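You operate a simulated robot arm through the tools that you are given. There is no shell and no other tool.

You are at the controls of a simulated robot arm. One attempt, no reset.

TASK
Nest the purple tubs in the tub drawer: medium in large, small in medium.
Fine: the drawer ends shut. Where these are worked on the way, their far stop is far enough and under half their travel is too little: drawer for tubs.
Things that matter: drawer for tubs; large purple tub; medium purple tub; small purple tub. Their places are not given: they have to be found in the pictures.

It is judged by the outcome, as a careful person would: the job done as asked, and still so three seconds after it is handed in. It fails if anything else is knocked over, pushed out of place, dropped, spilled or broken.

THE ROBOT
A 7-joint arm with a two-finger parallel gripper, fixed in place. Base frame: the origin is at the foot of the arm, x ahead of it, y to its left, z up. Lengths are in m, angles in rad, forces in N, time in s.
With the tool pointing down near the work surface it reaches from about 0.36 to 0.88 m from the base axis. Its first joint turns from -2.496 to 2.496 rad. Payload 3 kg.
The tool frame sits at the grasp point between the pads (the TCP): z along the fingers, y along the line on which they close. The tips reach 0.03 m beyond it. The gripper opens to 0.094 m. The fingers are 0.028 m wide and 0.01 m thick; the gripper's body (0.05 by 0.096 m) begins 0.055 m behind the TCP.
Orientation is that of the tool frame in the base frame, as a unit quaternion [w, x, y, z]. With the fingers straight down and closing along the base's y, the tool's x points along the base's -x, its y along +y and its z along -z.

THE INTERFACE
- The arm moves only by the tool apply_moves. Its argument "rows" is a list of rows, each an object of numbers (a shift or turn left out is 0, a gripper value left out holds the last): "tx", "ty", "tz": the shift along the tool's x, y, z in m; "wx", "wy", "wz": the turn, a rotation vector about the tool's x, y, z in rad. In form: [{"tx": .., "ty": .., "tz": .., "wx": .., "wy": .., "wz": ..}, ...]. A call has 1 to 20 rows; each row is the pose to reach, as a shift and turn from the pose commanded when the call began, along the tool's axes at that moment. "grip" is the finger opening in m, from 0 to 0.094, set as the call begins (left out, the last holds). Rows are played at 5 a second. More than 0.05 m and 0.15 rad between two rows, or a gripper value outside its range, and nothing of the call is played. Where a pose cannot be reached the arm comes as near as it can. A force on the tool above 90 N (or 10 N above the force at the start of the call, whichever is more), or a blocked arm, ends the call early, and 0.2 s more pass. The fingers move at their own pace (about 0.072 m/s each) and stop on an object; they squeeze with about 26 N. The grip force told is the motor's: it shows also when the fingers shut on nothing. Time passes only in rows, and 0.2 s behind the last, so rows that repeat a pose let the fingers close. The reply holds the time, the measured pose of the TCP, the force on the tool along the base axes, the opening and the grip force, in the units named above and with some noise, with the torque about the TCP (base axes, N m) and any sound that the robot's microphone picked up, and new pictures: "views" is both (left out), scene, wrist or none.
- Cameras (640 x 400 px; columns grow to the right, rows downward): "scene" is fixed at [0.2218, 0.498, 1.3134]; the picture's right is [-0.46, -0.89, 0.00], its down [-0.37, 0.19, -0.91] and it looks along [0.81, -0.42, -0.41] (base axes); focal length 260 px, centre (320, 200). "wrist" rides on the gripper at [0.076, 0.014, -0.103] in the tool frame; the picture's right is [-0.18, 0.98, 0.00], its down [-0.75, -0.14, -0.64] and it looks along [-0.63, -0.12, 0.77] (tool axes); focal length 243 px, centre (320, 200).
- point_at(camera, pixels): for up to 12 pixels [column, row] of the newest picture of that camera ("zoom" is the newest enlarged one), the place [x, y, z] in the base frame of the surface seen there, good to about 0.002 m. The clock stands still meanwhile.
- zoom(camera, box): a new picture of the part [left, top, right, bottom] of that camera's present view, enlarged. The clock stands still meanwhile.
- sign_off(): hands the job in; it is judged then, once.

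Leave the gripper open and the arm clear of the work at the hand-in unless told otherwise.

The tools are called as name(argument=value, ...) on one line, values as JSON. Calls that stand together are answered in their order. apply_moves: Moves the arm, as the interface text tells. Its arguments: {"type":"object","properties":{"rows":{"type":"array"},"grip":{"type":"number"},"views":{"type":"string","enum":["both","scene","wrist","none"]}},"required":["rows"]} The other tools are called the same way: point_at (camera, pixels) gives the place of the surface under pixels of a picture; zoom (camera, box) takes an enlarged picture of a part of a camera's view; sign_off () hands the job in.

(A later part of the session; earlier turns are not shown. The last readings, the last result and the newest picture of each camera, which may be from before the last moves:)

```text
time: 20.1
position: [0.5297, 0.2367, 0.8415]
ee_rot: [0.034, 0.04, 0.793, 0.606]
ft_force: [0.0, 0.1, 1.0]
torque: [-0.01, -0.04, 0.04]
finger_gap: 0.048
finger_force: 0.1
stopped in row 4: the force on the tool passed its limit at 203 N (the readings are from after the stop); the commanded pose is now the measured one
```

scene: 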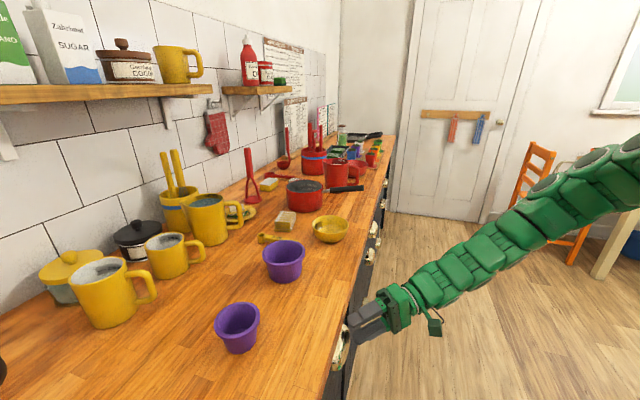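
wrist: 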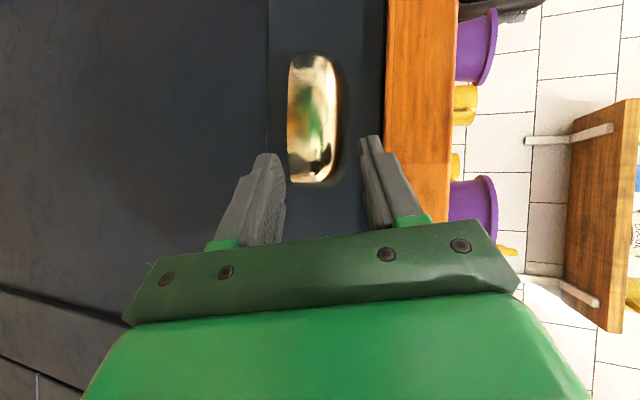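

The tool touched something and stopped at (0.530, 0.237, 0.8415); the force is back to zero. I'll zoom in to see which finger met what: counter edge or handle.

zoom(camera="wrist", box=[230, 90, 430, 260])

zoom(camera="scene", box=[300, 270, 440, 400])

point_at(camera="wrist", pixels=[[289, 110], [289, 130], [290, 150], [292, 175], [384, 60], [387, 60], [382, 60], [386, 100], [388, 100], [384, 100], [265, 160], [370, 142]])

```text
2.35 times, centred on (330, 175) of wrist
```

zoom: 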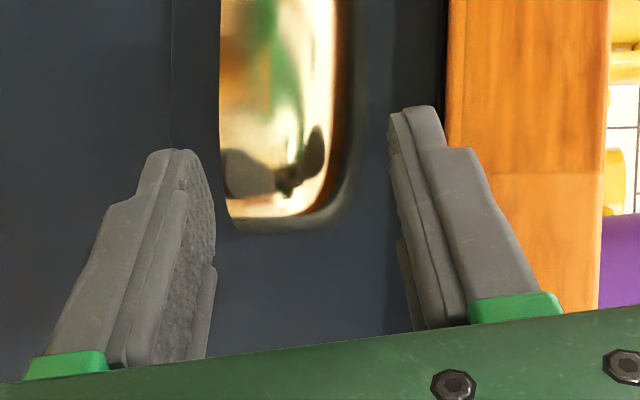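

```text
3.08 times, centred on (370, 335) of scene
```

zoom: 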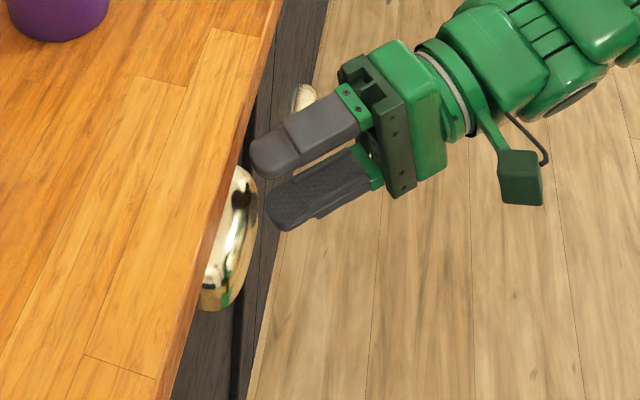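

```text
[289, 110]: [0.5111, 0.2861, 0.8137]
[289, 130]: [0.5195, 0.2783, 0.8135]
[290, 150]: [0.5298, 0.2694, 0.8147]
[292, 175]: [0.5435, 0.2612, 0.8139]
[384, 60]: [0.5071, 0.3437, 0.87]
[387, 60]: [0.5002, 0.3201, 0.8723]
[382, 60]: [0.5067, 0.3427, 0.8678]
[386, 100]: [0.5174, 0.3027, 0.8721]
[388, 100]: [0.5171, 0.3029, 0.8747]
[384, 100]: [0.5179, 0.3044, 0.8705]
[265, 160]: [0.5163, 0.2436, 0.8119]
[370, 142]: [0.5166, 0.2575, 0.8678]
```

The counter underside measures about z 0.870 and the handle bottom about 0.8137, so the clearances were only a few mm on a sloping line. I'll back off, tilt the tool almost horizontal and lower it slightly so both gaps are wider.

apply_moves(rows=[{"tz": -0.03}, {"tx": 0.003, "ty": -0.008, "tz": -0.025, "wx": -0.1}, {"tx": 0.0055, "ty": -0.0135, "tz": -0.0138, "wx": -0.2}, {"tx": 0.0055, "ty": -0.0135, "tz": -0.0138, "wx": -0.2}], grip=0.048, views="wrist")

```text
time: 21.1
position: [0.5227, 0.2213, 0.8319]
ee_rot: [0.038, 0.036, 0.729, 0.683]
ft_force: [-0.3, -0.6, -0.1]
torque: [0.03, -0.06, 0.02]
finger_gap: 0.0478
finger_force: 0.1
```

wrist: 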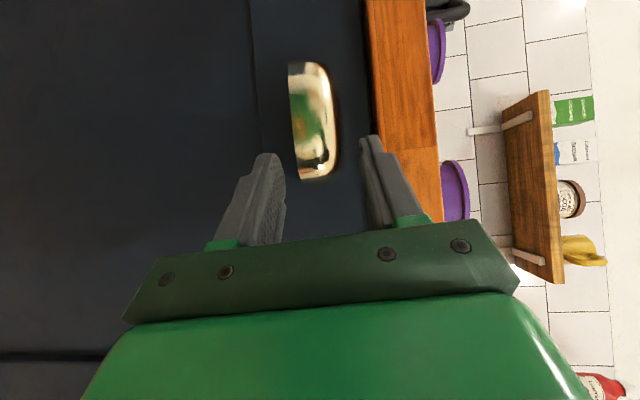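

The pose is right: (0.523, 0.221, 0.832), nearly level. Now I'll advance in small steps along the tool.

apply_moves(rows=[{"tz": 0.008}, {"tz": 0.016}, {"tz": 0.024}, {"tz": 0.032}, {"tz": 0.04}, {"tz": 0.046}, {"tz": 0.046}], views="wrist")

```text
time: 22.7
position: [0.5272, 0.2666, 0.8293]
ee_rot: [0.04, 0.035, 0.729, 0.683]
ft_force: [-0.2, 0.2, -0.8]
torque: [0.02, 0.0, -0.02]
finger_gap: 0.0481
finger_force: 0.0
```

wrist: 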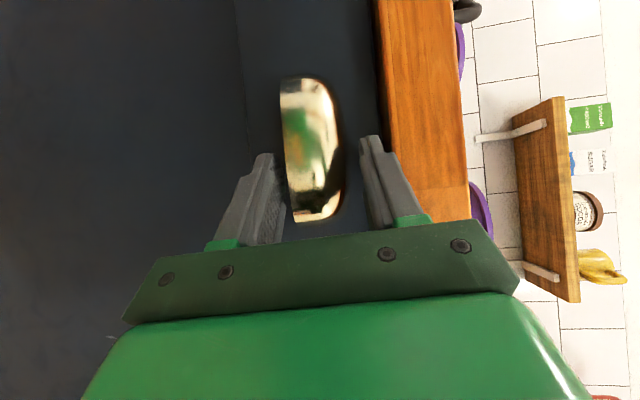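

No contact, and the handle is now between the fingers. I'll close the gripper on it.

apply_moves(rows=[{"tz": 0.003}, {"tz": 0.003}, {"tz": 0.003}, {"tz": 0.003}], grip=0.0, views="wrist")

```text
time: 23.7
position: [0.5282, 0.269, 0.8282]
ee_rot: [0.039, 0.037, 0.73, 0.681]
ft_force: [-11.9, -39.2, -26.8]
torque: [0.4, 0.38, -0.52]
finger_gap: 0.039
finger_force: 44.8
```

wrist: 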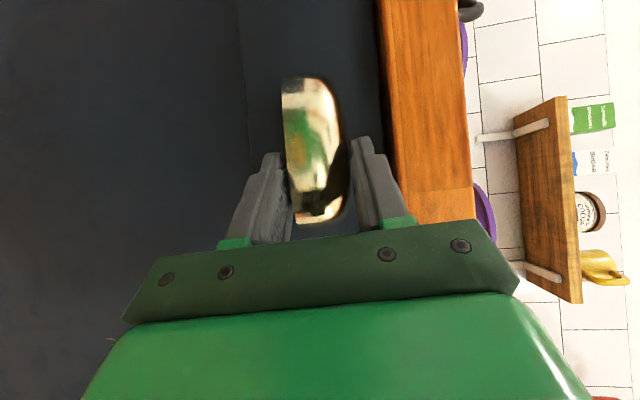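

The fingers hold the handle with a gap of 0.039 m. Now I'll pull gently straight out from the front, a few mm per step, and watch whether the panel follows.

apply_moves(rows=[{"tx": 0.0031, "ty": -0.0012, "tz": -0.0039}, {"tx": 0.0063, "ty": -0.0015, "tz": -0.0078}, {"tx": 0.0094, "ty": -0.0017, "tz": -0.0117}, {"tx": 0.0125, "ty": -0.002, "tz": -0.0155}, {"tx": 0.0157, "ty": -0.0022, "tz": -0.0194}, {"tx": 0.0188, "ty": -0.0025, "tz": -0.0233}], grip=0.0, views="both")

```text
time: 25.1
position: [0.5067, 0.2474, 0.828]
ee_rot: [0.039, 0.037, 0.728, 0.684]
ft_force: [28.8, -10.2, -1.3]
torque: [0.31, 0.11, 0.49]
finger_gap: 0.0385
finger_force: 44.6
```

scene: 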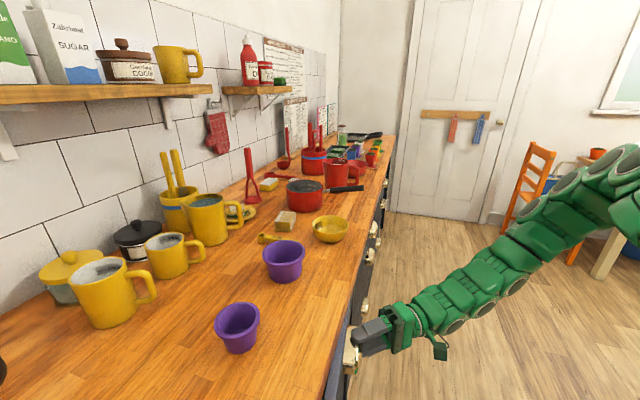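
wrist: 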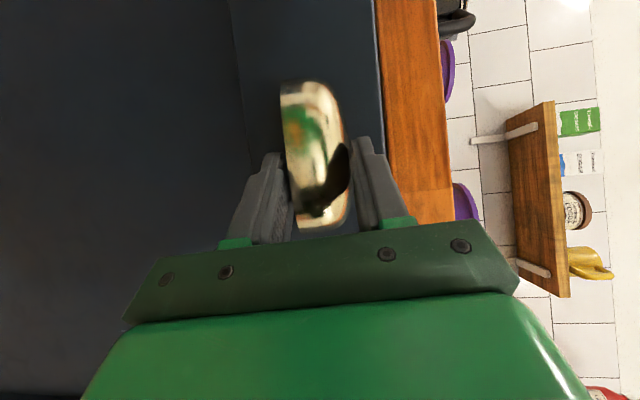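

The panel follows, so it's a drawer and it's opening (the front edge shows beyond the counter). I'll keep pulling straight out.

apply_moves(rows=[{"tx": 0.0063, "ty": -0.0005, "tz": -0.0078}, {"tx": 0.0125, "ty": -0.001, "tz": -0.0155}, {"tx": 0.0188, "ty": -0.0015, "tz": -0.0233}, {"tx": 0.0251, "ty": -0.002, "tz": -0.0311}, {"tx": 0.0313, "ty": -0.0025, "tz": -0.0389}, {"tx": 0.0376, "ty": -0.003, "tz": -0.0466}], grip=0.0, views="both")

```text
time: 26.5
position: [0.4649, 0.2074, 0.8295]
ee_rot: [0.04, 0.036, 0.728, 0.684]
ft_force: [32.3, -8.0, 39.3]
torque: [2.02, 0.92, -0.36]
finger_gap: 0.0352
finger_force: 44.6
```

scene: 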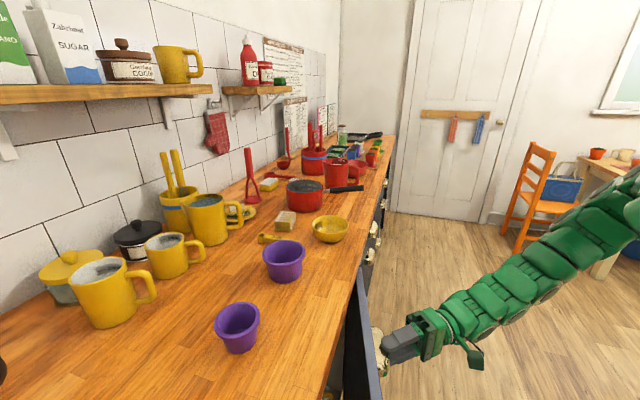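
wrist: 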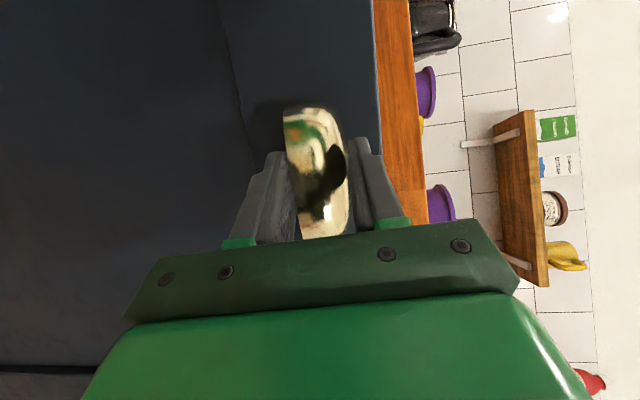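

The drawer is out about 85 mm; I can see the gap behind its front in the scene view. I'll pull a bit more with a slight upward easing since the tool shows upward force.

apply_moves(rows=[{"tx": 0.005, "ty": 0.0006, "tz": -0.0063}, {"tx": 0.01, "ty": 0.0007, "tz": -0.0124}, {"tx": 0.015, "ty": 0.0008, "tz": -0.0186}, {"tx": 0.0201, "ty": 0.0004, "tz": -0.0249}, {"tx": 0.0251, "ty": 0.0, "tz": -0.0311}], grip=0.0, views="both")

```text
time: 27.7
position: [0.4345, 0.1765, 0.8293]
ee_rot: [0.038, 0.035, 0.729, 0.683]
ft_force: [32.0, -6.2, 17.3]
torque: [1.32, 0.93, -0.72]
finger_gap: 0.0346
finger_force: 45.4
```

scene: 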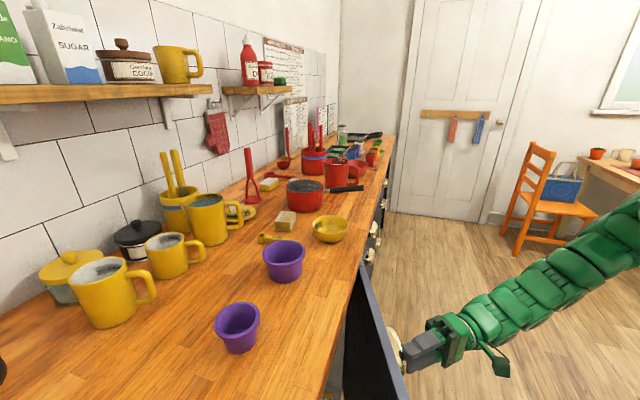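
wrist: 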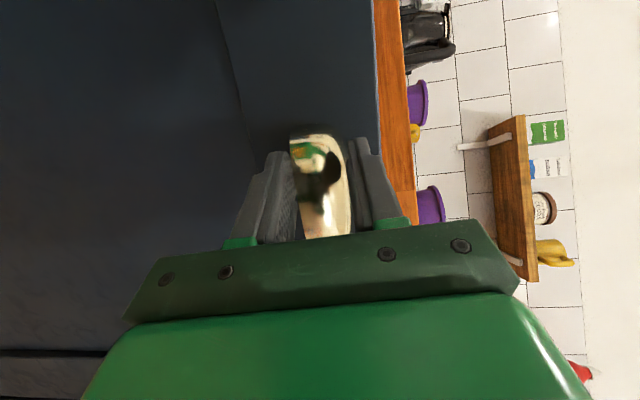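

In the scene view the panel's far end stays at the counter, around (362,268), while the near end swings out. It may be a hinged door rather than a drawer. I'll measure the panel to be sure.

point_at(camera="scene", pixels=[[364, 272], [370, 290], [378, 315], [386, 340], [395, 365], [403, 390], [350, 350], [360, 330], [355, 380], [375, 370], [358, 300], [345, 395]])

zoom(camera="scene", box=[310, 240, 430, 400])

```text
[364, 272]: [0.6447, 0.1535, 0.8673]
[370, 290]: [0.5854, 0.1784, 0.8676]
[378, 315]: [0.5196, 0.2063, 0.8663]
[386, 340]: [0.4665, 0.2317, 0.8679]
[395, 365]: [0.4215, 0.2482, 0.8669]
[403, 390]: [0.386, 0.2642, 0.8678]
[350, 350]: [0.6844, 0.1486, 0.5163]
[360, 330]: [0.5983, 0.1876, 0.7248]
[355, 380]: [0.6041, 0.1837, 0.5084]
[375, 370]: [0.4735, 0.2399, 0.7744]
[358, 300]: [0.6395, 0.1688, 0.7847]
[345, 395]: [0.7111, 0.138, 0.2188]
```

```text
2.50 times, centred on (370, 320) of scene
```

zoom: 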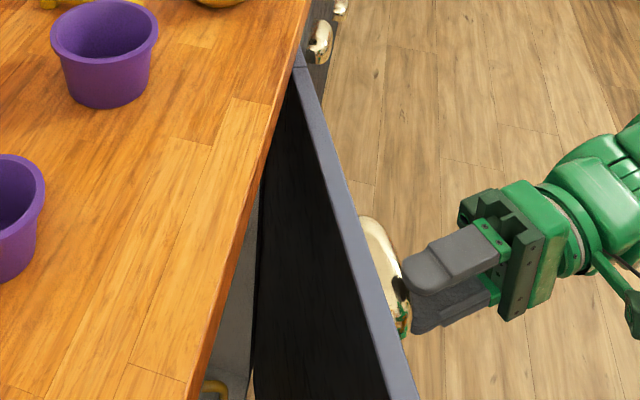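

It's a hinged cabinet door, opened about 22° with its hinge on the right, so it's not the tub drawer. I'll loosen the grip and push it shut with the fingertips along the reverse path, back to its original place.

apply_moves(rows=[{"tz": 0.0}, {"tz": 0.0}, {"tx": -0.0075, "ty": 0.0004, "tz": 0.0093}, {"tx": -0.0157, "ty": 0.0008, "tz": 0.0194}, {"tx": -0.0238, "ty": 0.0012, "tz": 0.0295}, {"tx": -0.032, "ty": 0.0016, "tz": 0.0396}, {"tx": -0.0401, "ty": 0.002, "tz": 0.0497}, {"tx": -0.0483, "ty": 0.0024, "tz": 0.0598}, {"tx": -0.0564, "ty": 0.0028, "tz": 0.0699}, {"tx": -0.0639, "ty": 0.0035, "tz": 0.0793}, {"tx": -0.0714, "ty": 0.004, "tz": 0.0886}, {"tx": -0.0771, "ty": 0.0045, "tz": 0.0956}], grip=0.048, views="both")

```text
time: 30.3
position: [0.5228, 0.2648, 0.829]
ee_rot: [0.039, 0.037, 0.728, 0.683]
ft_force: [0.4, 0.0, -0.1]
torque: [-0.01, -0.02, 0.0]
finger_gap: 0.0482
finger_force: 0.0
```

scene: 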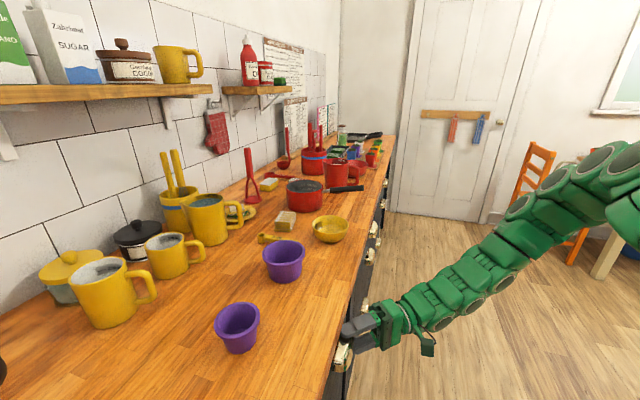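
wrist: 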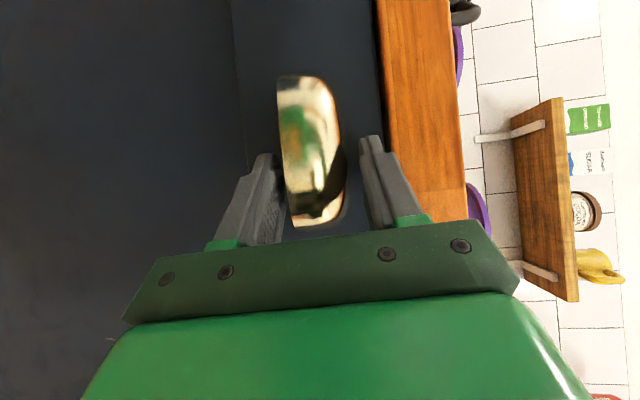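

The door is nearly shut (TCP n≈0.557). I'll push the last centimetre in small steps until it's firm.

apply_moves(rows=[{"tx": -0.0025, "tz": 0.0031}, {"tx": -0.005, "tz": 0.0062}, {"tx": -0.0063, "tz": 0.0078}, {"tx": -0.0075, "tz": 0.0093}, {"tx": -0.0088, "tz": 0.0109}], views="wrist")

point_at(camera="wrist", pixels=[[250, 60], [200, 100], [260, 30], [360, 60], [355, 110], [150, 60], [100, 20], [300, 30]])

```text
time: 31.4
position: [0.5296, 0.2719, 0.8257]
ee_rot: [0.039, 0.033, 0.729, 0.683]
ft_force: [-18.0, -28.2, 5.4]
torque: [1.01, -0.45, 0.08]
finger_gap: 0.0505
finger_force: 1.7
stopped in row 5: the force on the tool passed its limit at 105 N (the readings are from after the stop); the commanded pose is now the measured one
```

wrist: 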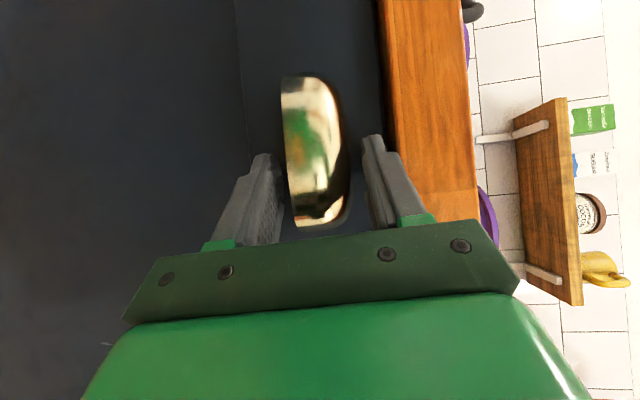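

```text
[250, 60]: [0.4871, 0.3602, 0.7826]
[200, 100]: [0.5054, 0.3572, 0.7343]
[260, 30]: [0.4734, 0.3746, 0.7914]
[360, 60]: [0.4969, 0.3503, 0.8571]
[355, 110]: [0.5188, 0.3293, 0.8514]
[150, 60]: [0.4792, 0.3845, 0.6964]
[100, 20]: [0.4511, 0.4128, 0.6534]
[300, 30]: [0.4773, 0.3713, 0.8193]
```

The door front is back at x+y≈0.847, the original plane, so it's shut. The tub drawer must be in the three-drawer column to the right. I'll back straight off the handle now.

apply_moves(rows=[{"tz": -0.03}, {"tz": -0.065}, {"tz": -0.1}, {"tz": -0.13}], views="scene")

```text
time: 32.4
position: [0.5169, 0.1428, 0.8359]
ee_rot: [0.039, 0.033, 0.729, 0.683]
ft_force: [0.7, 1.2, 0.7]
torque: [-0.03, 0.0, -0.01]
finger_gap: 0.0483
finger_force: 0.1
```

scene: 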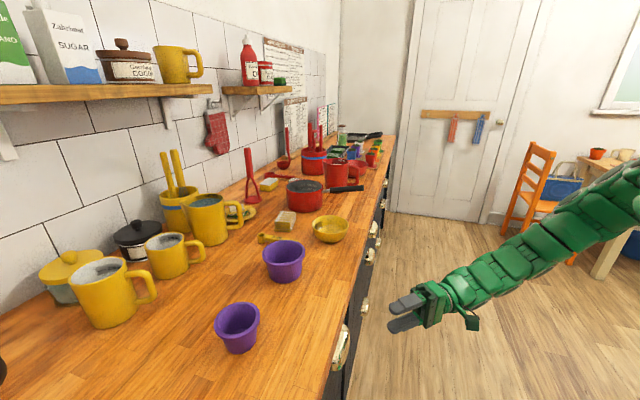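

The view shows the door closed as before. Now I'll move right along the counter front and turn the tool to point straight at the drawer column, keeping about 8 cm clear of the handles.

apply_moves(rows=[{"tx": -0.0332, "ty": -0.003, "tz": -0.0296, "wx": 0.001, "wy": -0.0855, "wz": 0.0056}, {"tx": -0.0664, "ty": -0.0061, "tz": -0.0591, "wx": 0.002, "wy": -0.171, "wz": 0.0111}, {"tx": -0.0995, "ty": -0.0091, "tz": -0.0887, "wx": 0.003, "wy": -0.2565, "wz": 0.0167}, {"tx": -0.1327, "ty": -0.0122, "tz": -0.1182, "wx": 0.004, "wy": -0.342, "wz": 0.0222}, {"tx": -0.1659, "ty": -0.0152, "tz": -0.1478, "wx": 0.0051, "wy": -0.4275, "wz": 0.0278}, {"tx": -0.1991, "ty": -0.0182, "tz": -0.1773, "wx": 0.0061, "wy": -0.513, "wz": 0.0334}, {"tx": -0.2322, "ty": -0.0213, "tz": -0.2069, "wx": 0.0071, "wy": -0.5985, "wz": 0.0389}, {"tx": -0.2654, "ty": -0.0243, "tz": -0.2364, "wx": 0.0081, "wy": -0.684, "wz": 0.0445}], views="both")

```text
time: 34.2
position: [0.7547, -0.1194, 0.8285]
ee_rot: [0.266, 0.278, 0.675, 0.63]
ft_force: [-0.7, -0.2, 1.0]
torque: [-0.03, 0.01, 0.04]
finger_gap: 0.0482
finger_force: 0.1
```

scene: 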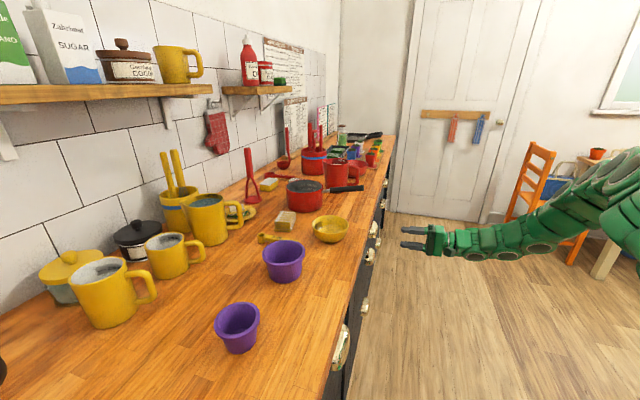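
wrist: 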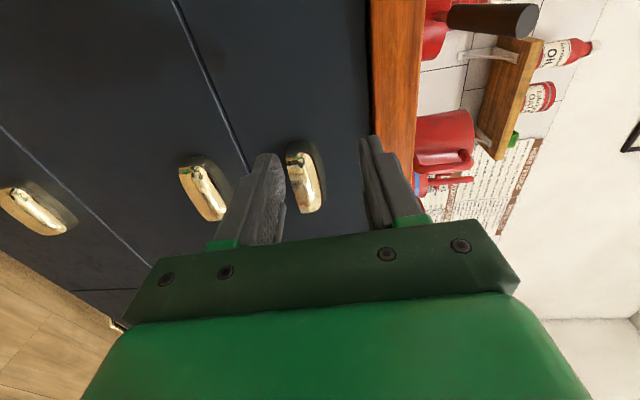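

I'm facing column 3: the top handle is at (305,180), the middle at (203,188) and the bottom at (38,212). I'll measure the top handle and look for signs of which drawer it is.

zoom(camera="wrist", box=[160, 100, 400, 260])

point_at(camera="wrist", pixels=[[290, 150], [300, 148], [295, 180], [304, 180], [312, 180], [320, 180], [323, 165], [305, 160], [308, 205], [302, 212], [318, 205], [330, 180]])

point_at(camera="wrist", pixels=[[203, 188], [185, 170], [215, 215], [40, 212], [230, 110], [240, 110], [130, 240], [370, 60], [350, 60], [250, 60], [120, 280], [190, 50]])

```text
2.50 times, centred on (280, 180) of wrist
```

zoom: 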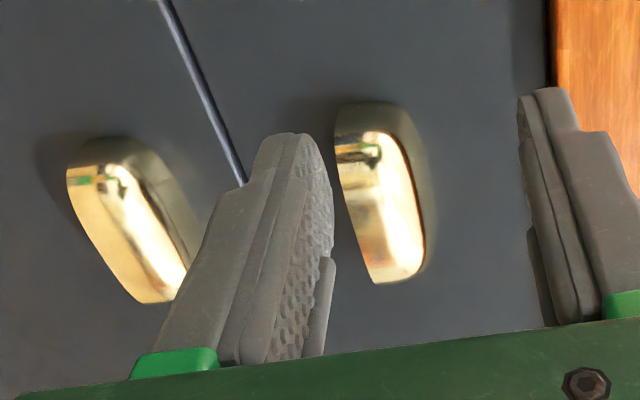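

```text
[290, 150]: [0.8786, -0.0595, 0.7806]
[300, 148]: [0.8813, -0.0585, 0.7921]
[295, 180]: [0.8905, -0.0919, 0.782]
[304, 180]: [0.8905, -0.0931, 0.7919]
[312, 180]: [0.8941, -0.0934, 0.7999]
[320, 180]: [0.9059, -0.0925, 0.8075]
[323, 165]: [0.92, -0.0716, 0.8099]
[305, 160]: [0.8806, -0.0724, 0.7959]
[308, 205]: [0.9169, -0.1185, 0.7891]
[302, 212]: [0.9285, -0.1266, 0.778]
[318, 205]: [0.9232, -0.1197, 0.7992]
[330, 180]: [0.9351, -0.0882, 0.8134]
```

```text
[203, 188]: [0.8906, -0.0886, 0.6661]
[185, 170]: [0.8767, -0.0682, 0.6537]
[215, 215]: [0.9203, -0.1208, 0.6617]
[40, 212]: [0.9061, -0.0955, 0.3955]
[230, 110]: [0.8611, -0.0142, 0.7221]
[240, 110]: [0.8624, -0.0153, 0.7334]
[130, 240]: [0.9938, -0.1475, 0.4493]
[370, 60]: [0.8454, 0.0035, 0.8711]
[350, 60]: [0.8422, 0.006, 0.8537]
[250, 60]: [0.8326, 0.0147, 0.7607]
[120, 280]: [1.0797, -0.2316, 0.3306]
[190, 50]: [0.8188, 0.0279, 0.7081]
```

The top handle is centred at u≈0.697 along the front, z 0.778–0.812, with free space above and below. I'll line up on it, move in and straddle it with a 0.055 m opening.

apply_moves(rows=[{"tx": -0.0395, "ty": -0.0128, "tz": 0.001}, {"tx": -0.0789, "ty": -0.0256, "tz": 0.002}, {"tx": -0.0789, "ty": -0.0256, "tz": 0.035}, {"tx": -0.0789, "ty": -0.0256, "tz": 0.065}, {"tx": -0.0789, "ty": -0.0256, "tz": 0.085}, {"tx": -0.0789, "ty": -0.0256, "tz": 0.1}, {"tx": -0.0789, "ty": -0.0256, "tz": 0.112}, {"tx": -0.0789, "ty": -0.0256, "tz": 0.112}], grip=0.055, views="both")

```text
time: 36.0
position: [0.8917, -0.0983, 0.7965]
ee_rot: [0.265, 0.277, 0.676, 0.63]
ft_force: [-0.8, 0.2, -0.8]
torque: [0.01, 0.0, -0.01]
finger_gap: 0.0552
finger_force: 0.1
```

scene: 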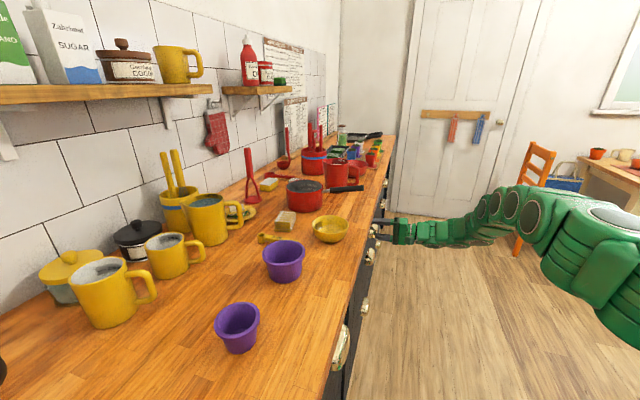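
wrist: 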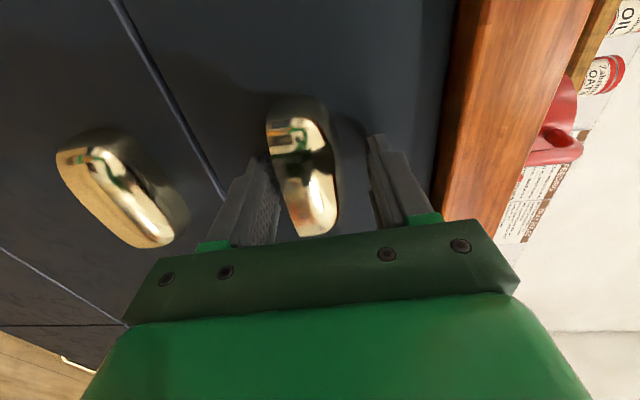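

The handle sits between the fingers with no contact. I'll close on it.

apply_moves(rows=[{"tz": 0.004}, {"tz": 0.004}, {"tz": 0.004}, {"tz": 0.004}], grip=0.0, views="wrist")

```text
time: 37.0
position: [0.8912, -0.0984, 0.7914]
ee_rot: [0.263, 0.28, 0.677, 0.628]
ft_force: [0.8, -4.7, -0.3]
torque: [0.9, -0.23, 0.49]
finger_gap: 0.0357
finger_force: 44.9
stopped in row 4: the force on the tool passed its limit at 91 N (the readings are from after the stop); the commanded pose is now the measured one
```

wrist: 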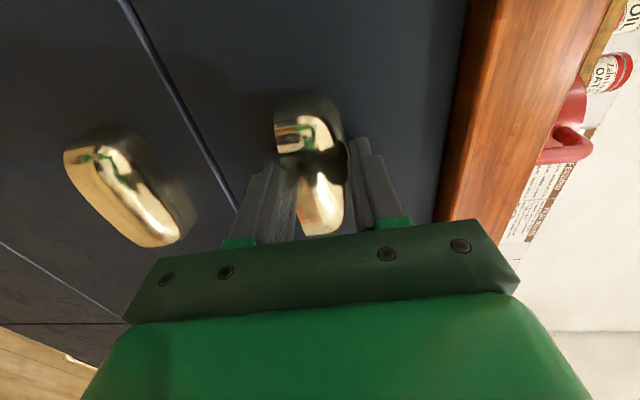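

I have the handle, with a gap of 0.0357 m. I'll pull straight out in small steps and see whether this drawer moves.

apply_moves(rows=[{"ty": -0.0007, "tz": -0.01}, {"ty": -0.0015, "tz": -0.02}, {"ty": -0.0022, "tz": -0.03}, {"ty": -0.0029, "tz": -0.04}, {"ty": -0.0037, "tz": -0.05}], grip=0.0, views="both")

```text
time: 38.2
position: [0.8549, -0.1338, 0.7929]
ee_rot: [0.264, 0.28, 0.677, 0.627]
ft_force: [2.8, 1.9, -9.3]
torque: [1.3, -0.08, -0.24]
finger_gap: 0.0356
finger_force: 44.5
```

scene: 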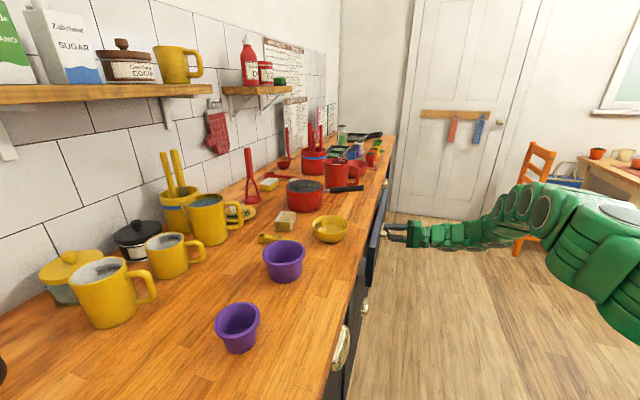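
wrist: 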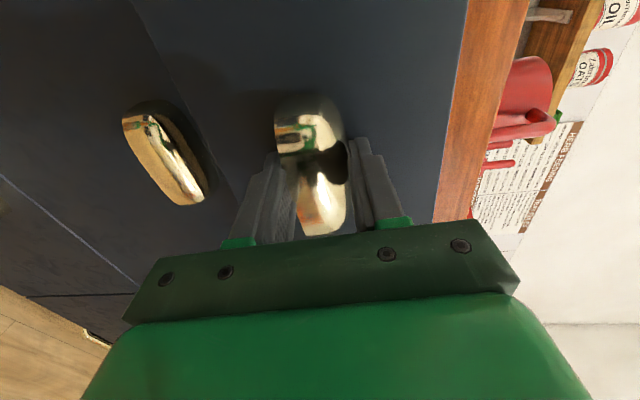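

This one slides out as a real drawer with little force. I'll keep pulling.

apply_moves(rows=[{"ty": -0.0015, "tz": -0.02}, {"ty": -0.0029, "tz": -0.04}, {"ty": -0.0044, "tz": -0.06}, {"ty": -0.0058, "tz": -0.08}, {"ty": -0.0073, "tz": -0.1}, {"ty": -0.0088, "tz": -0.12}, {"ty": -0.0102, "tz": -0.14}, {"ty": -0.0117, "tz": -0.16}], grip=0.0, views="both")

```text
time: 40.0
position: [0.7411, -0.2479, 0.7925]
ee_rot: [0.264, 0.28, 0.677, 0.627]
ft_force: [9.5, -9.5, 7.0]
torque: [1.31, -0.24, -0.5]
finger_gap: 0.0356
finger_force: 45.1
```

scene: 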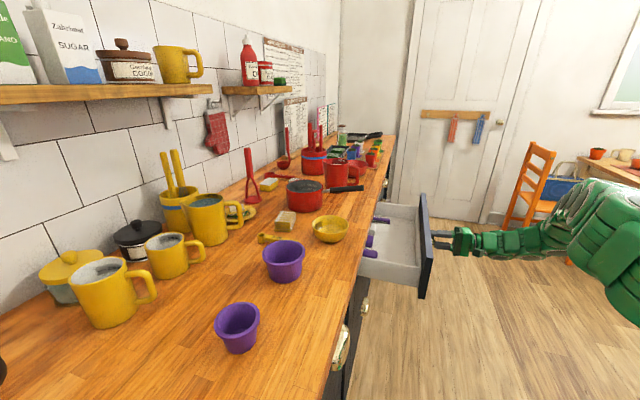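
wrist: 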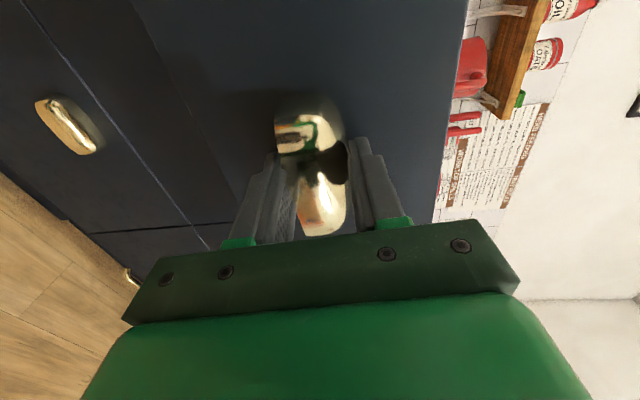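

The drawer is open about 0.21 m and purple things show inside, near (371,240) and (370,253). I'll zoom in.

zoom(camera="scene", box=[340, 180, 450, 310])

point_at(camera="scene", pixels=[[371, 240], [370, 253], [375, 220], [400, 262], [405, 220], [424, 230], [410, 285], [395, 245]])

```text
3.08 times, centred on (395, 245) of scene
```

zoom: 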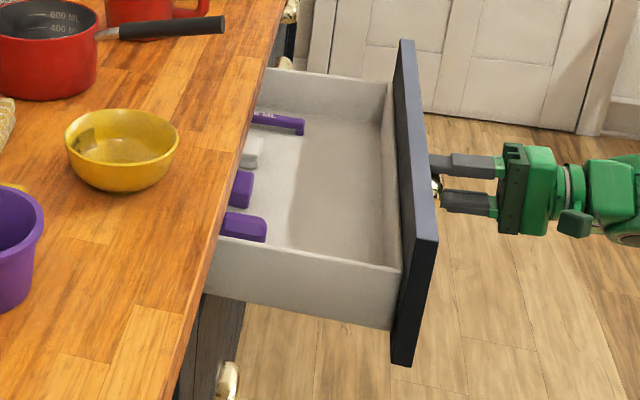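

```text
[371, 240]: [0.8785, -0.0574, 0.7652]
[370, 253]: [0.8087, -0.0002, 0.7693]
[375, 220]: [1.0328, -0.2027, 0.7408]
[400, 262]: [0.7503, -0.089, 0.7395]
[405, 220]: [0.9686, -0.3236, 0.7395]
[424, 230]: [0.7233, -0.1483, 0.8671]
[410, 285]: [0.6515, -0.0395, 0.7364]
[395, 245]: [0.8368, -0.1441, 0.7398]
```

I see a measuring spoon, white blocks and purple rounded items inside. The large tub may be further back, so I'll pull the drawer further toward its stop.

apply_moves(rows=[{"ty": -0.0015, "tz": -0.02}, {"ty": -0.0029, "tz": -0.04}, {"ty": -0.0044, "tz": -0.06}, {"ty": -0.0058, "tz": -0.08}, {"ty": -0.0073, "tz": -0.1}], grip=0.0, views="both")

```text
time: 41.2
position: [0.6698, -0.3177, 0.7936]
ee_rot: [0.264, 0.281, 0.676, 0.628]
ft_force: [14.7, -17.6, 9.1]
torque: [1.39, -0.24, -1.37]
finger_gap: 0.0357
finger_force: 44.7
```

scene: 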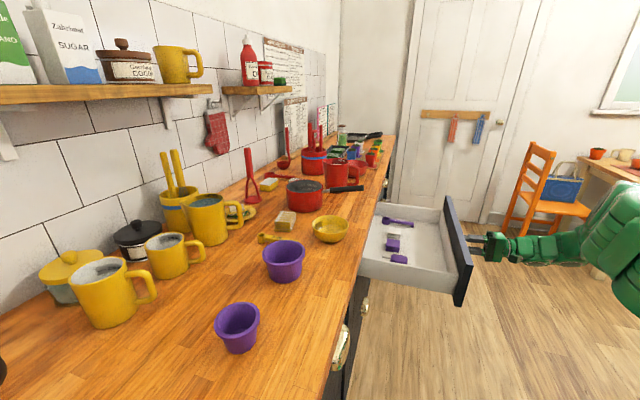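
wrist: 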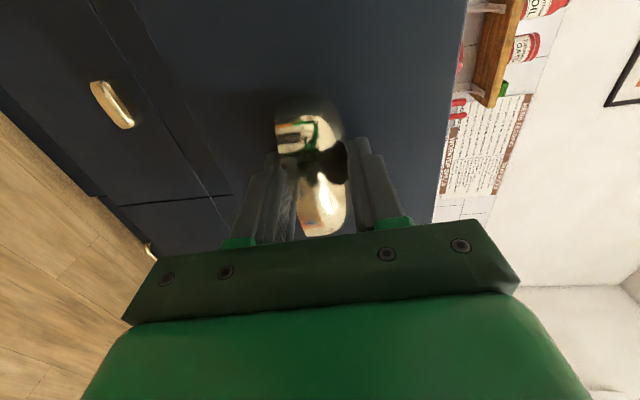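

zoom(camera="scene", box=[340, 180, 500, 320])

point_at(camera="scene", pixels=[[398, 222], [392, 245], [400, 259], [391, 228], [380, 215], [425, 265], [450, 240], [460, 300], [375, 240], [440, 222], [370, 265], [395, 238]])

```text
2.86 times, centred on (420, 250) of scene
```

zoom: 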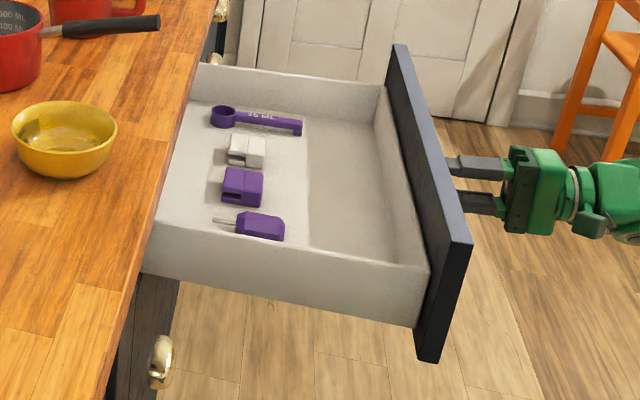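

```text
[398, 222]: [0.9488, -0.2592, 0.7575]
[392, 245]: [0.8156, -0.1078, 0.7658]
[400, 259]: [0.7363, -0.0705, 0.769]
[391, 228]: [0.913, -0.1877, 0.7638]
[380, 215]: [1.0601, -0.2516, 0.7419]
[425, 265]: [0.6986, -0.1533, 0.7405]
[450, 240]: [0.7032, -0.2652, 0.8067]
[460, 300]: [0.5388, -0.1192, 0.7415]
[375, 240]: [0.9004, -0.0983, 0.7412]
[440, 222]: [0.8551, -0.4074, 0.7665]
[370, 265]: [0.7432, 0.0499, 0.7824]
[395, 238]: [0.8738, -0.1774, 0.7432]
```

The top drawer holds a 15 ml spoon and small gadgets, with no tub visible yet. The back part is still hidden under the counter, so I'll pull it to its far stop to see everything.

apply_moves(rows=[{"ty": -0.0015, "tz": -0.02}, {"ty": -0.0029, "tz": -0.04}, {"ty": -0.0044, "tz": -0.06}, {"ty": -0.0058, "tz": -0.08}], grip=0.0, views="both")

```text
time: 42.2
position: [0.6108, -0.3735, 0.7934]
ee_rot: [0.265, 0.28, 0.677, 0.627]
ft_force: [0.0, 0.7, 0.3]
torque: [0.0, -0.02, 0.02]
finger_gap: 0.0002
finger_force: 33.3
```

scene: 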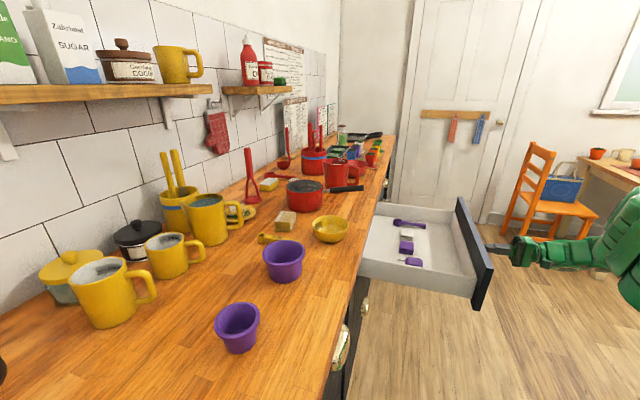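
wrist: 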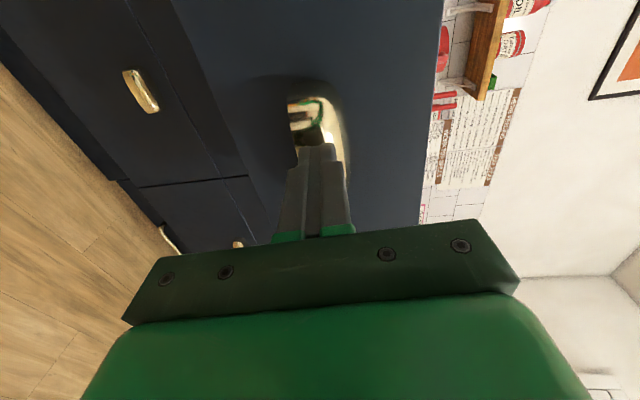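

The drawer reached its stop and the fingers slid off the handle. I'll look at the whole drawer now.

zoom(camera="scene", box=[340, 180, 510, 320])

point_at(camera="scene", pixels=[[408, 222], [406, 245], [412, 261], [405, 232], [376, 225], [460, 205], [490, 270], [475, 300], [375, 275], [440, 262], [373, 250], [455, 240]])

```text
2.86 times, centred on (425, 250) of scene
```

zoom: 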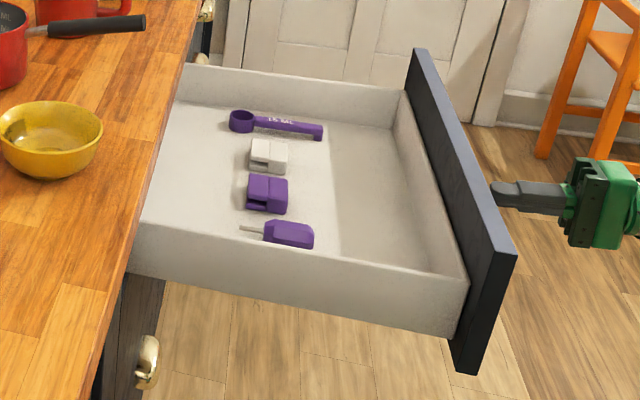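

```text
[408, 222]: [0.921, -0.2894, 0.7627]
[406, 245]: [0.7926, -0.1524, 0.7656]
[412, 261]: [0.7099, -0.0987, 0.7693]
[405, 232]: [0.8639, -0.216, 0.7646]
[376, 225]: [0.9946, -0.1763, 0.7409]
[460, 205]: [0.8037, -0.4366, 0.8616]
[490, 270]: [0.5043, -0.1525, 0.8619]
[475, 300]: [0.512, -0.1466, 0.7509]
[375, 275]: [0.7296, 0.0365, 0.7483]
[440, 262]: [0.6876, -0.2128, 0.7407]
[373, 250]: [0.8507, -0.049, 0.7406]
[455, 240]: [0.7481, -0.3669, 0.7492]
```

The drawer is at its stop (front at n≈0.25, travel about 0.35 m) and shows no tub so far. I'll raise the hand over it and look back under the counter with the wrist camera.

apply_moves(rows=[{"ty": 0.04, "tz": -0.003}, {"ty": 0.08, "tz": -0.006}, {"ty": 0.12, "tz": -0.009}, {"ty": 0.16, "tz": -0.0115}, {"tx": 0.0227, "ty": 0.163, "tz": 0.027}, {"tx": 0.0453, "ty": 0.166, "tz": 0.0657}, {"tx": 0.068, "ty": 0.169, "tz": 0.1043}, {"tx": 0.0907, "ty": 0.172, "tz": 0.1428}, {"tx": 0.1133, "ty": 0.174, "tz": 0.1814}, {"tx": 0.136, "ty": 0.177, "tz": 0.22}], views="both")

```text
time: 44.4
position: [0.6809, -0.1108, 0.9521]
ee_rot: [0.264, 0.28, 0.677, 0.628]
ft_force: [0.4, -0.2, 0.1]
torque: [0.0, -0.02, 0.03]
finger_gap: 0.0
finger_force: 32.7
```

scene: 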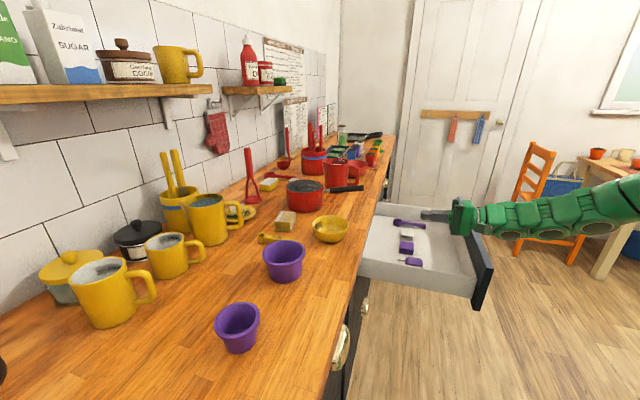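
wrist: 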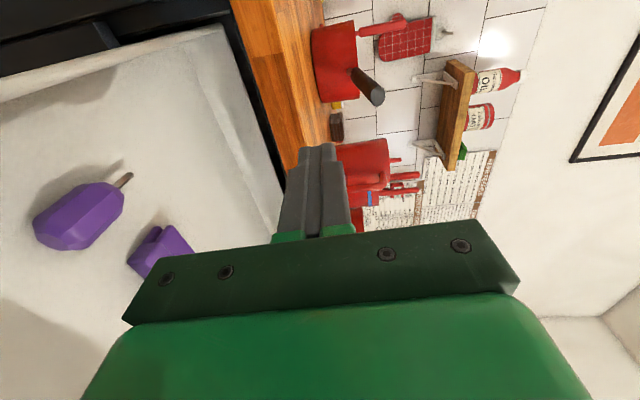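

I can see the drawer's rear in the wrist view near (225,90). I'll zoom there and measure.

zoom(camera="wrist", box=[60, 0, 320, 240])

point_at(camera="wrist", pixels=[[200, 80], [220, 80], [235, 90], [225, 60], [245, 120], [240, 160], [258, 150], [150, 80], [80, 215], [160, 250], [100, 60], [180, 40]])

```text
1.67 times, centred on (190, 120) of wrist
```

zoom: 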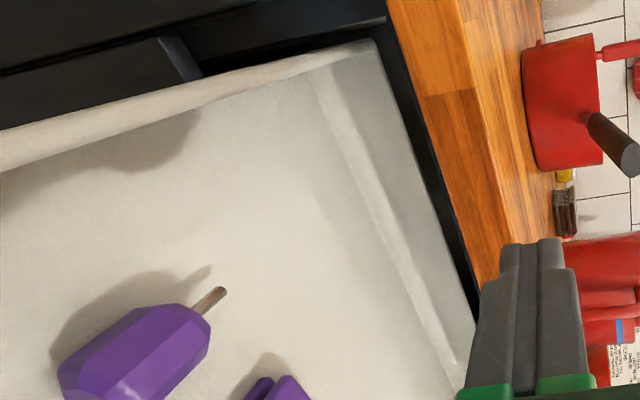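

```text
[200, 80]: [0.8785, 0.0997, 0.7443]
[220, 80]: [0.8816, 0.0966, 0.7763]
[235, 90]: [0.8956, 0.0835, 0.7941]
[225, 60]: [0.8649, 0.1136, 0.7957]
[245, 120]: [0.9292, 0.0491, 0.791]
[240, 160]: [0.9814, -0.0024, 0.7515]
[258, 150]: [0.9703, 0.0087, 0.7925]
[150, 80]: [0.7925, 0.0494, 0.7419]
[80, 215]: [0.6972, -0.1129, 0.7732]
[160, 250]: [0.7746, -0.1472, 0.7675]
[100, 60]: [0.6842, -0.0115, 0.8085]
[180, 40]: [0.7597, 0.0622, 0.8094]
```

The drawer's back wall is at n≈0.69, with no tub on the left side. I'll shift right to check the remaining back-right corner.

apply_moves(rows=[{"tx": -0.04, "ty": 0.01}, {"tx": -0.08, "ty": 0.02}, {"tx": -0.12, "ty": 0.02}, {"tx": -0.16, "ty": 0.02}], views="wrist")

```text
time: 45.4
position: [0.7943, -0.2246, 0.9737]
ee_rot: [0.263, 0.278, 0.677, 0.628]
ft_force: [0.0, 0.2, 0.6]
torque: [-0.01, 0.01, 0.02]
finger_gap: 0.0002
finger_force: 32.5
```

wrist: 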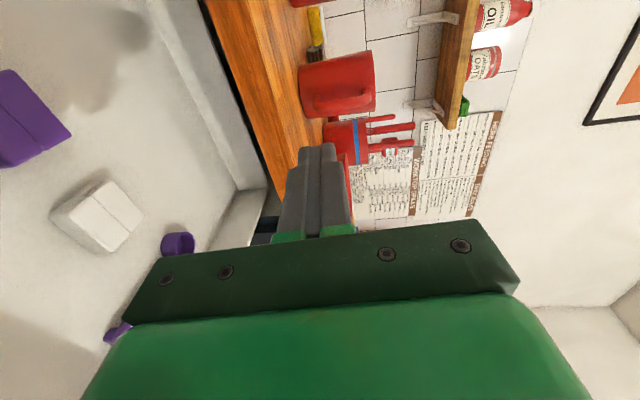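

No tub in the back-right corner either, so this isn't the drawer holding the large tub. I'll close it: first retreat over the front, then drop down outside it to the left of the handle.

apply_moves(rows=[{"tx": 0.0183, "ty": -0.0028, "tz": -0.0383}, {"tx": 0.0367, "ty": -0.0056, "tz": -0.0767}, {"tx": 0.055, "ty": -0.0084, "tz": -0.115}, {"tx": 0.0733, "ty": -0.0112, "tz": -0.1533}, {"tx": 0.0917, "ty": -0.014, "tz": -0.1917}, {"tx": 0.11, "ty": -0.0168, "tz": -0.23}, {"tx": 0.11, "ty": -0.0593, "tz": -0.227}, {"tx": 0.11, "ty": -0.1018, "tz": -0.224}, {"tx": 0.11, "ty": -0.1443, "tz": -0.221}, {"tx": 0.11, "ty": -0.1868, "tz": -0.2175}], views="both")

```text
time: 47.6
position: [0.5537, -0.3105, 0.8024]
ee_rot: [0.264, 0.28, 0.677, 0.627]
ft_force: [-0.6, 0.1, -0.2]
torque: [-0.02, 0.01, 0.01]
finger_gap: 0.0001
finger_force: 33.1
```

scene: 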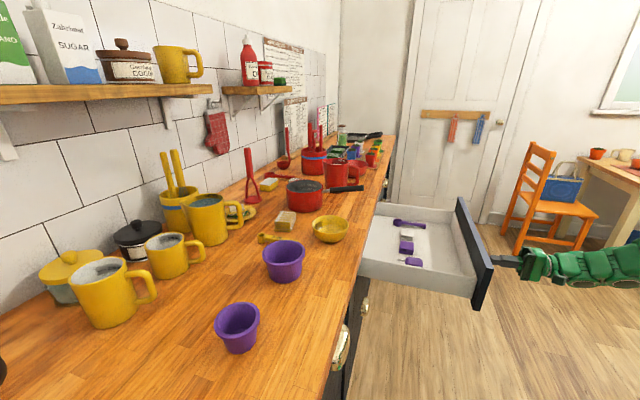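
wrist: 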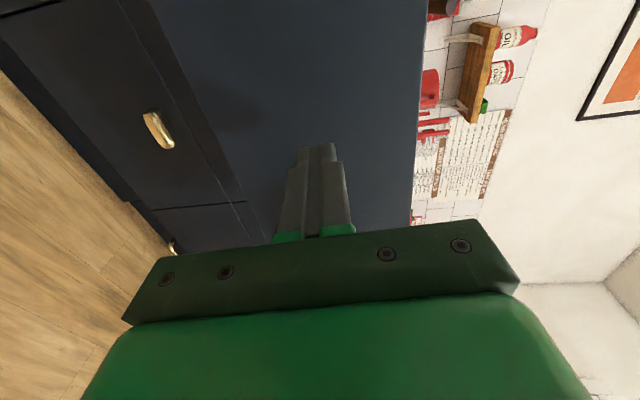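

Fingertips are 5 cm in front of the drawer front, left of the handle. I'll push it in gently.

apply_moves(rows=[{"ty": 0.0015, "tz": 0.02}, {"ty": 0.003, "tz": 0.04}, {"ty": 0.0042, "tz": 0.058}, {"ty": 0.0058, "tz": 0.078}, {"ty": 0.0072, "tz": 0.098}, {"ty": 0.0087, "tz": 0.118}, {"ty": 0.0102, "tz": 0.138}, {"ty": 0.0117, "tz": 0.158}, {"ty": 0.0131, "tz": 0.178}, {"ty": 0.0146, "tz": 0.198}, {"ty": 0.0161, "tz": 0.218}, {"ty": 0.0176, "tz": 0.238}, {"ty": 0.019, "tz": 0.258}, {"ty": 0.0205, "tz": 0.278}, {"ty": 0.022, "tz": 0.298}, {"ty": 0.0235, "tz": 0.318}, {"ty": 0.0249, "tz": 0.338}, {"ty": 0.0262, "tz": 0.356}, {"ty": 0.0272, "tz": 0.37}], views="both")

```text
time: 51.6
position: [0.8192, -0.0483, 0.8031]
ee_rot: [0.263, 0.279, 0.677, 0.628]
ft_force: [-0.5, -0.2, -0.3]
torque: [0.0, -0.03, -0.01]
finger_gap: 0.0
finger_force: 33.1
```

scene: 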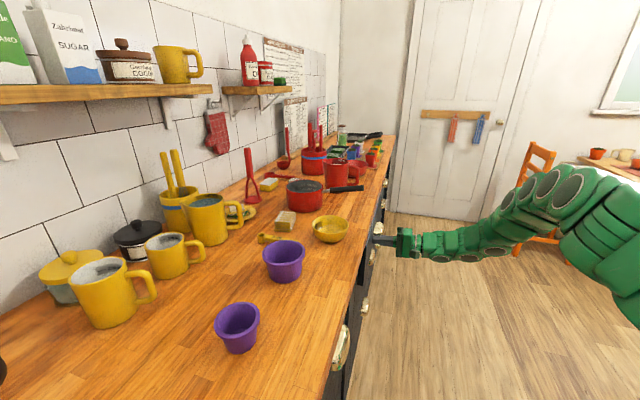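
wrist: 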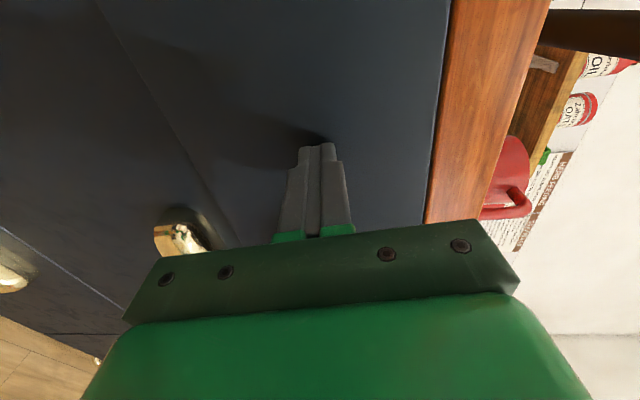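

The drawer is almost shut (tips at n≈0.575). I'll push the last part in small steps.

apply_moves(rows=[{"ty": 0.0006, "tz": 0.008}, {"ty": 0.0012, "tz": 0.016}, {"ty": 0.0016, "tz": 0.022}, {"ty": 0.002, "tz": 0.026}, {"ty": 0.0022, "tz": 0.029}], views="wrist")

point_at(camera="wrist", pixels=[[200, 40], [300, 100], [380, 100], [250, 140], [70, 60], [100, 150], [420, 150], [150, 100]])

```text
time: 52.8
position: [0.8357, -0.0326, 0.8019]
ee_rot: [0.262, 0.281, 0.676, 0.629]
ft_force: [-28.6, -6.5, 13.6]
torque: [0.29, -0.51, 0.55]
finger_gap: 0.0
finger_force: 33.8
stopped in row 5: the force on the tool passed its limit at 98 N (the readings are from after the stop); the commanded pose is now the measured one
```

wrist: 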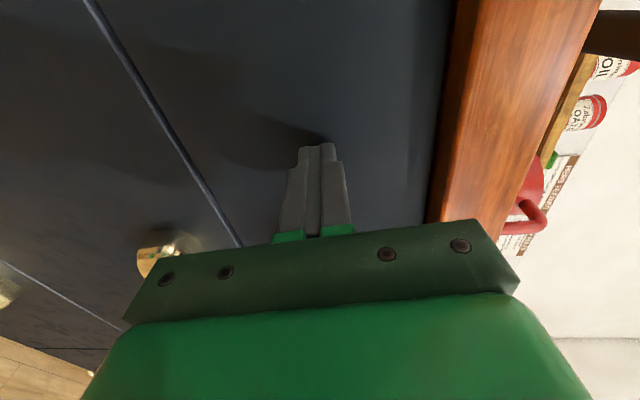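

```text
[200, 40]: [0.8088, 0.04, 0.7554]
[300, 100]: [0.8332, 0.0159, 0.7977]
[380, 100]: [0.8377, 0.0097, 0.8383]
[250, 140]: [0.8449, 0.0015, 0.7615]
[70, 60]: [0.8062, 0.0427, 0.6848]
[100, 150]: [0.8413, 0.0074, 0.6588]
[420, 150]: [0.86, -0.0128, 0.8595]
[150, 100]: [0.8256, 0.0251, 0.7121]
```

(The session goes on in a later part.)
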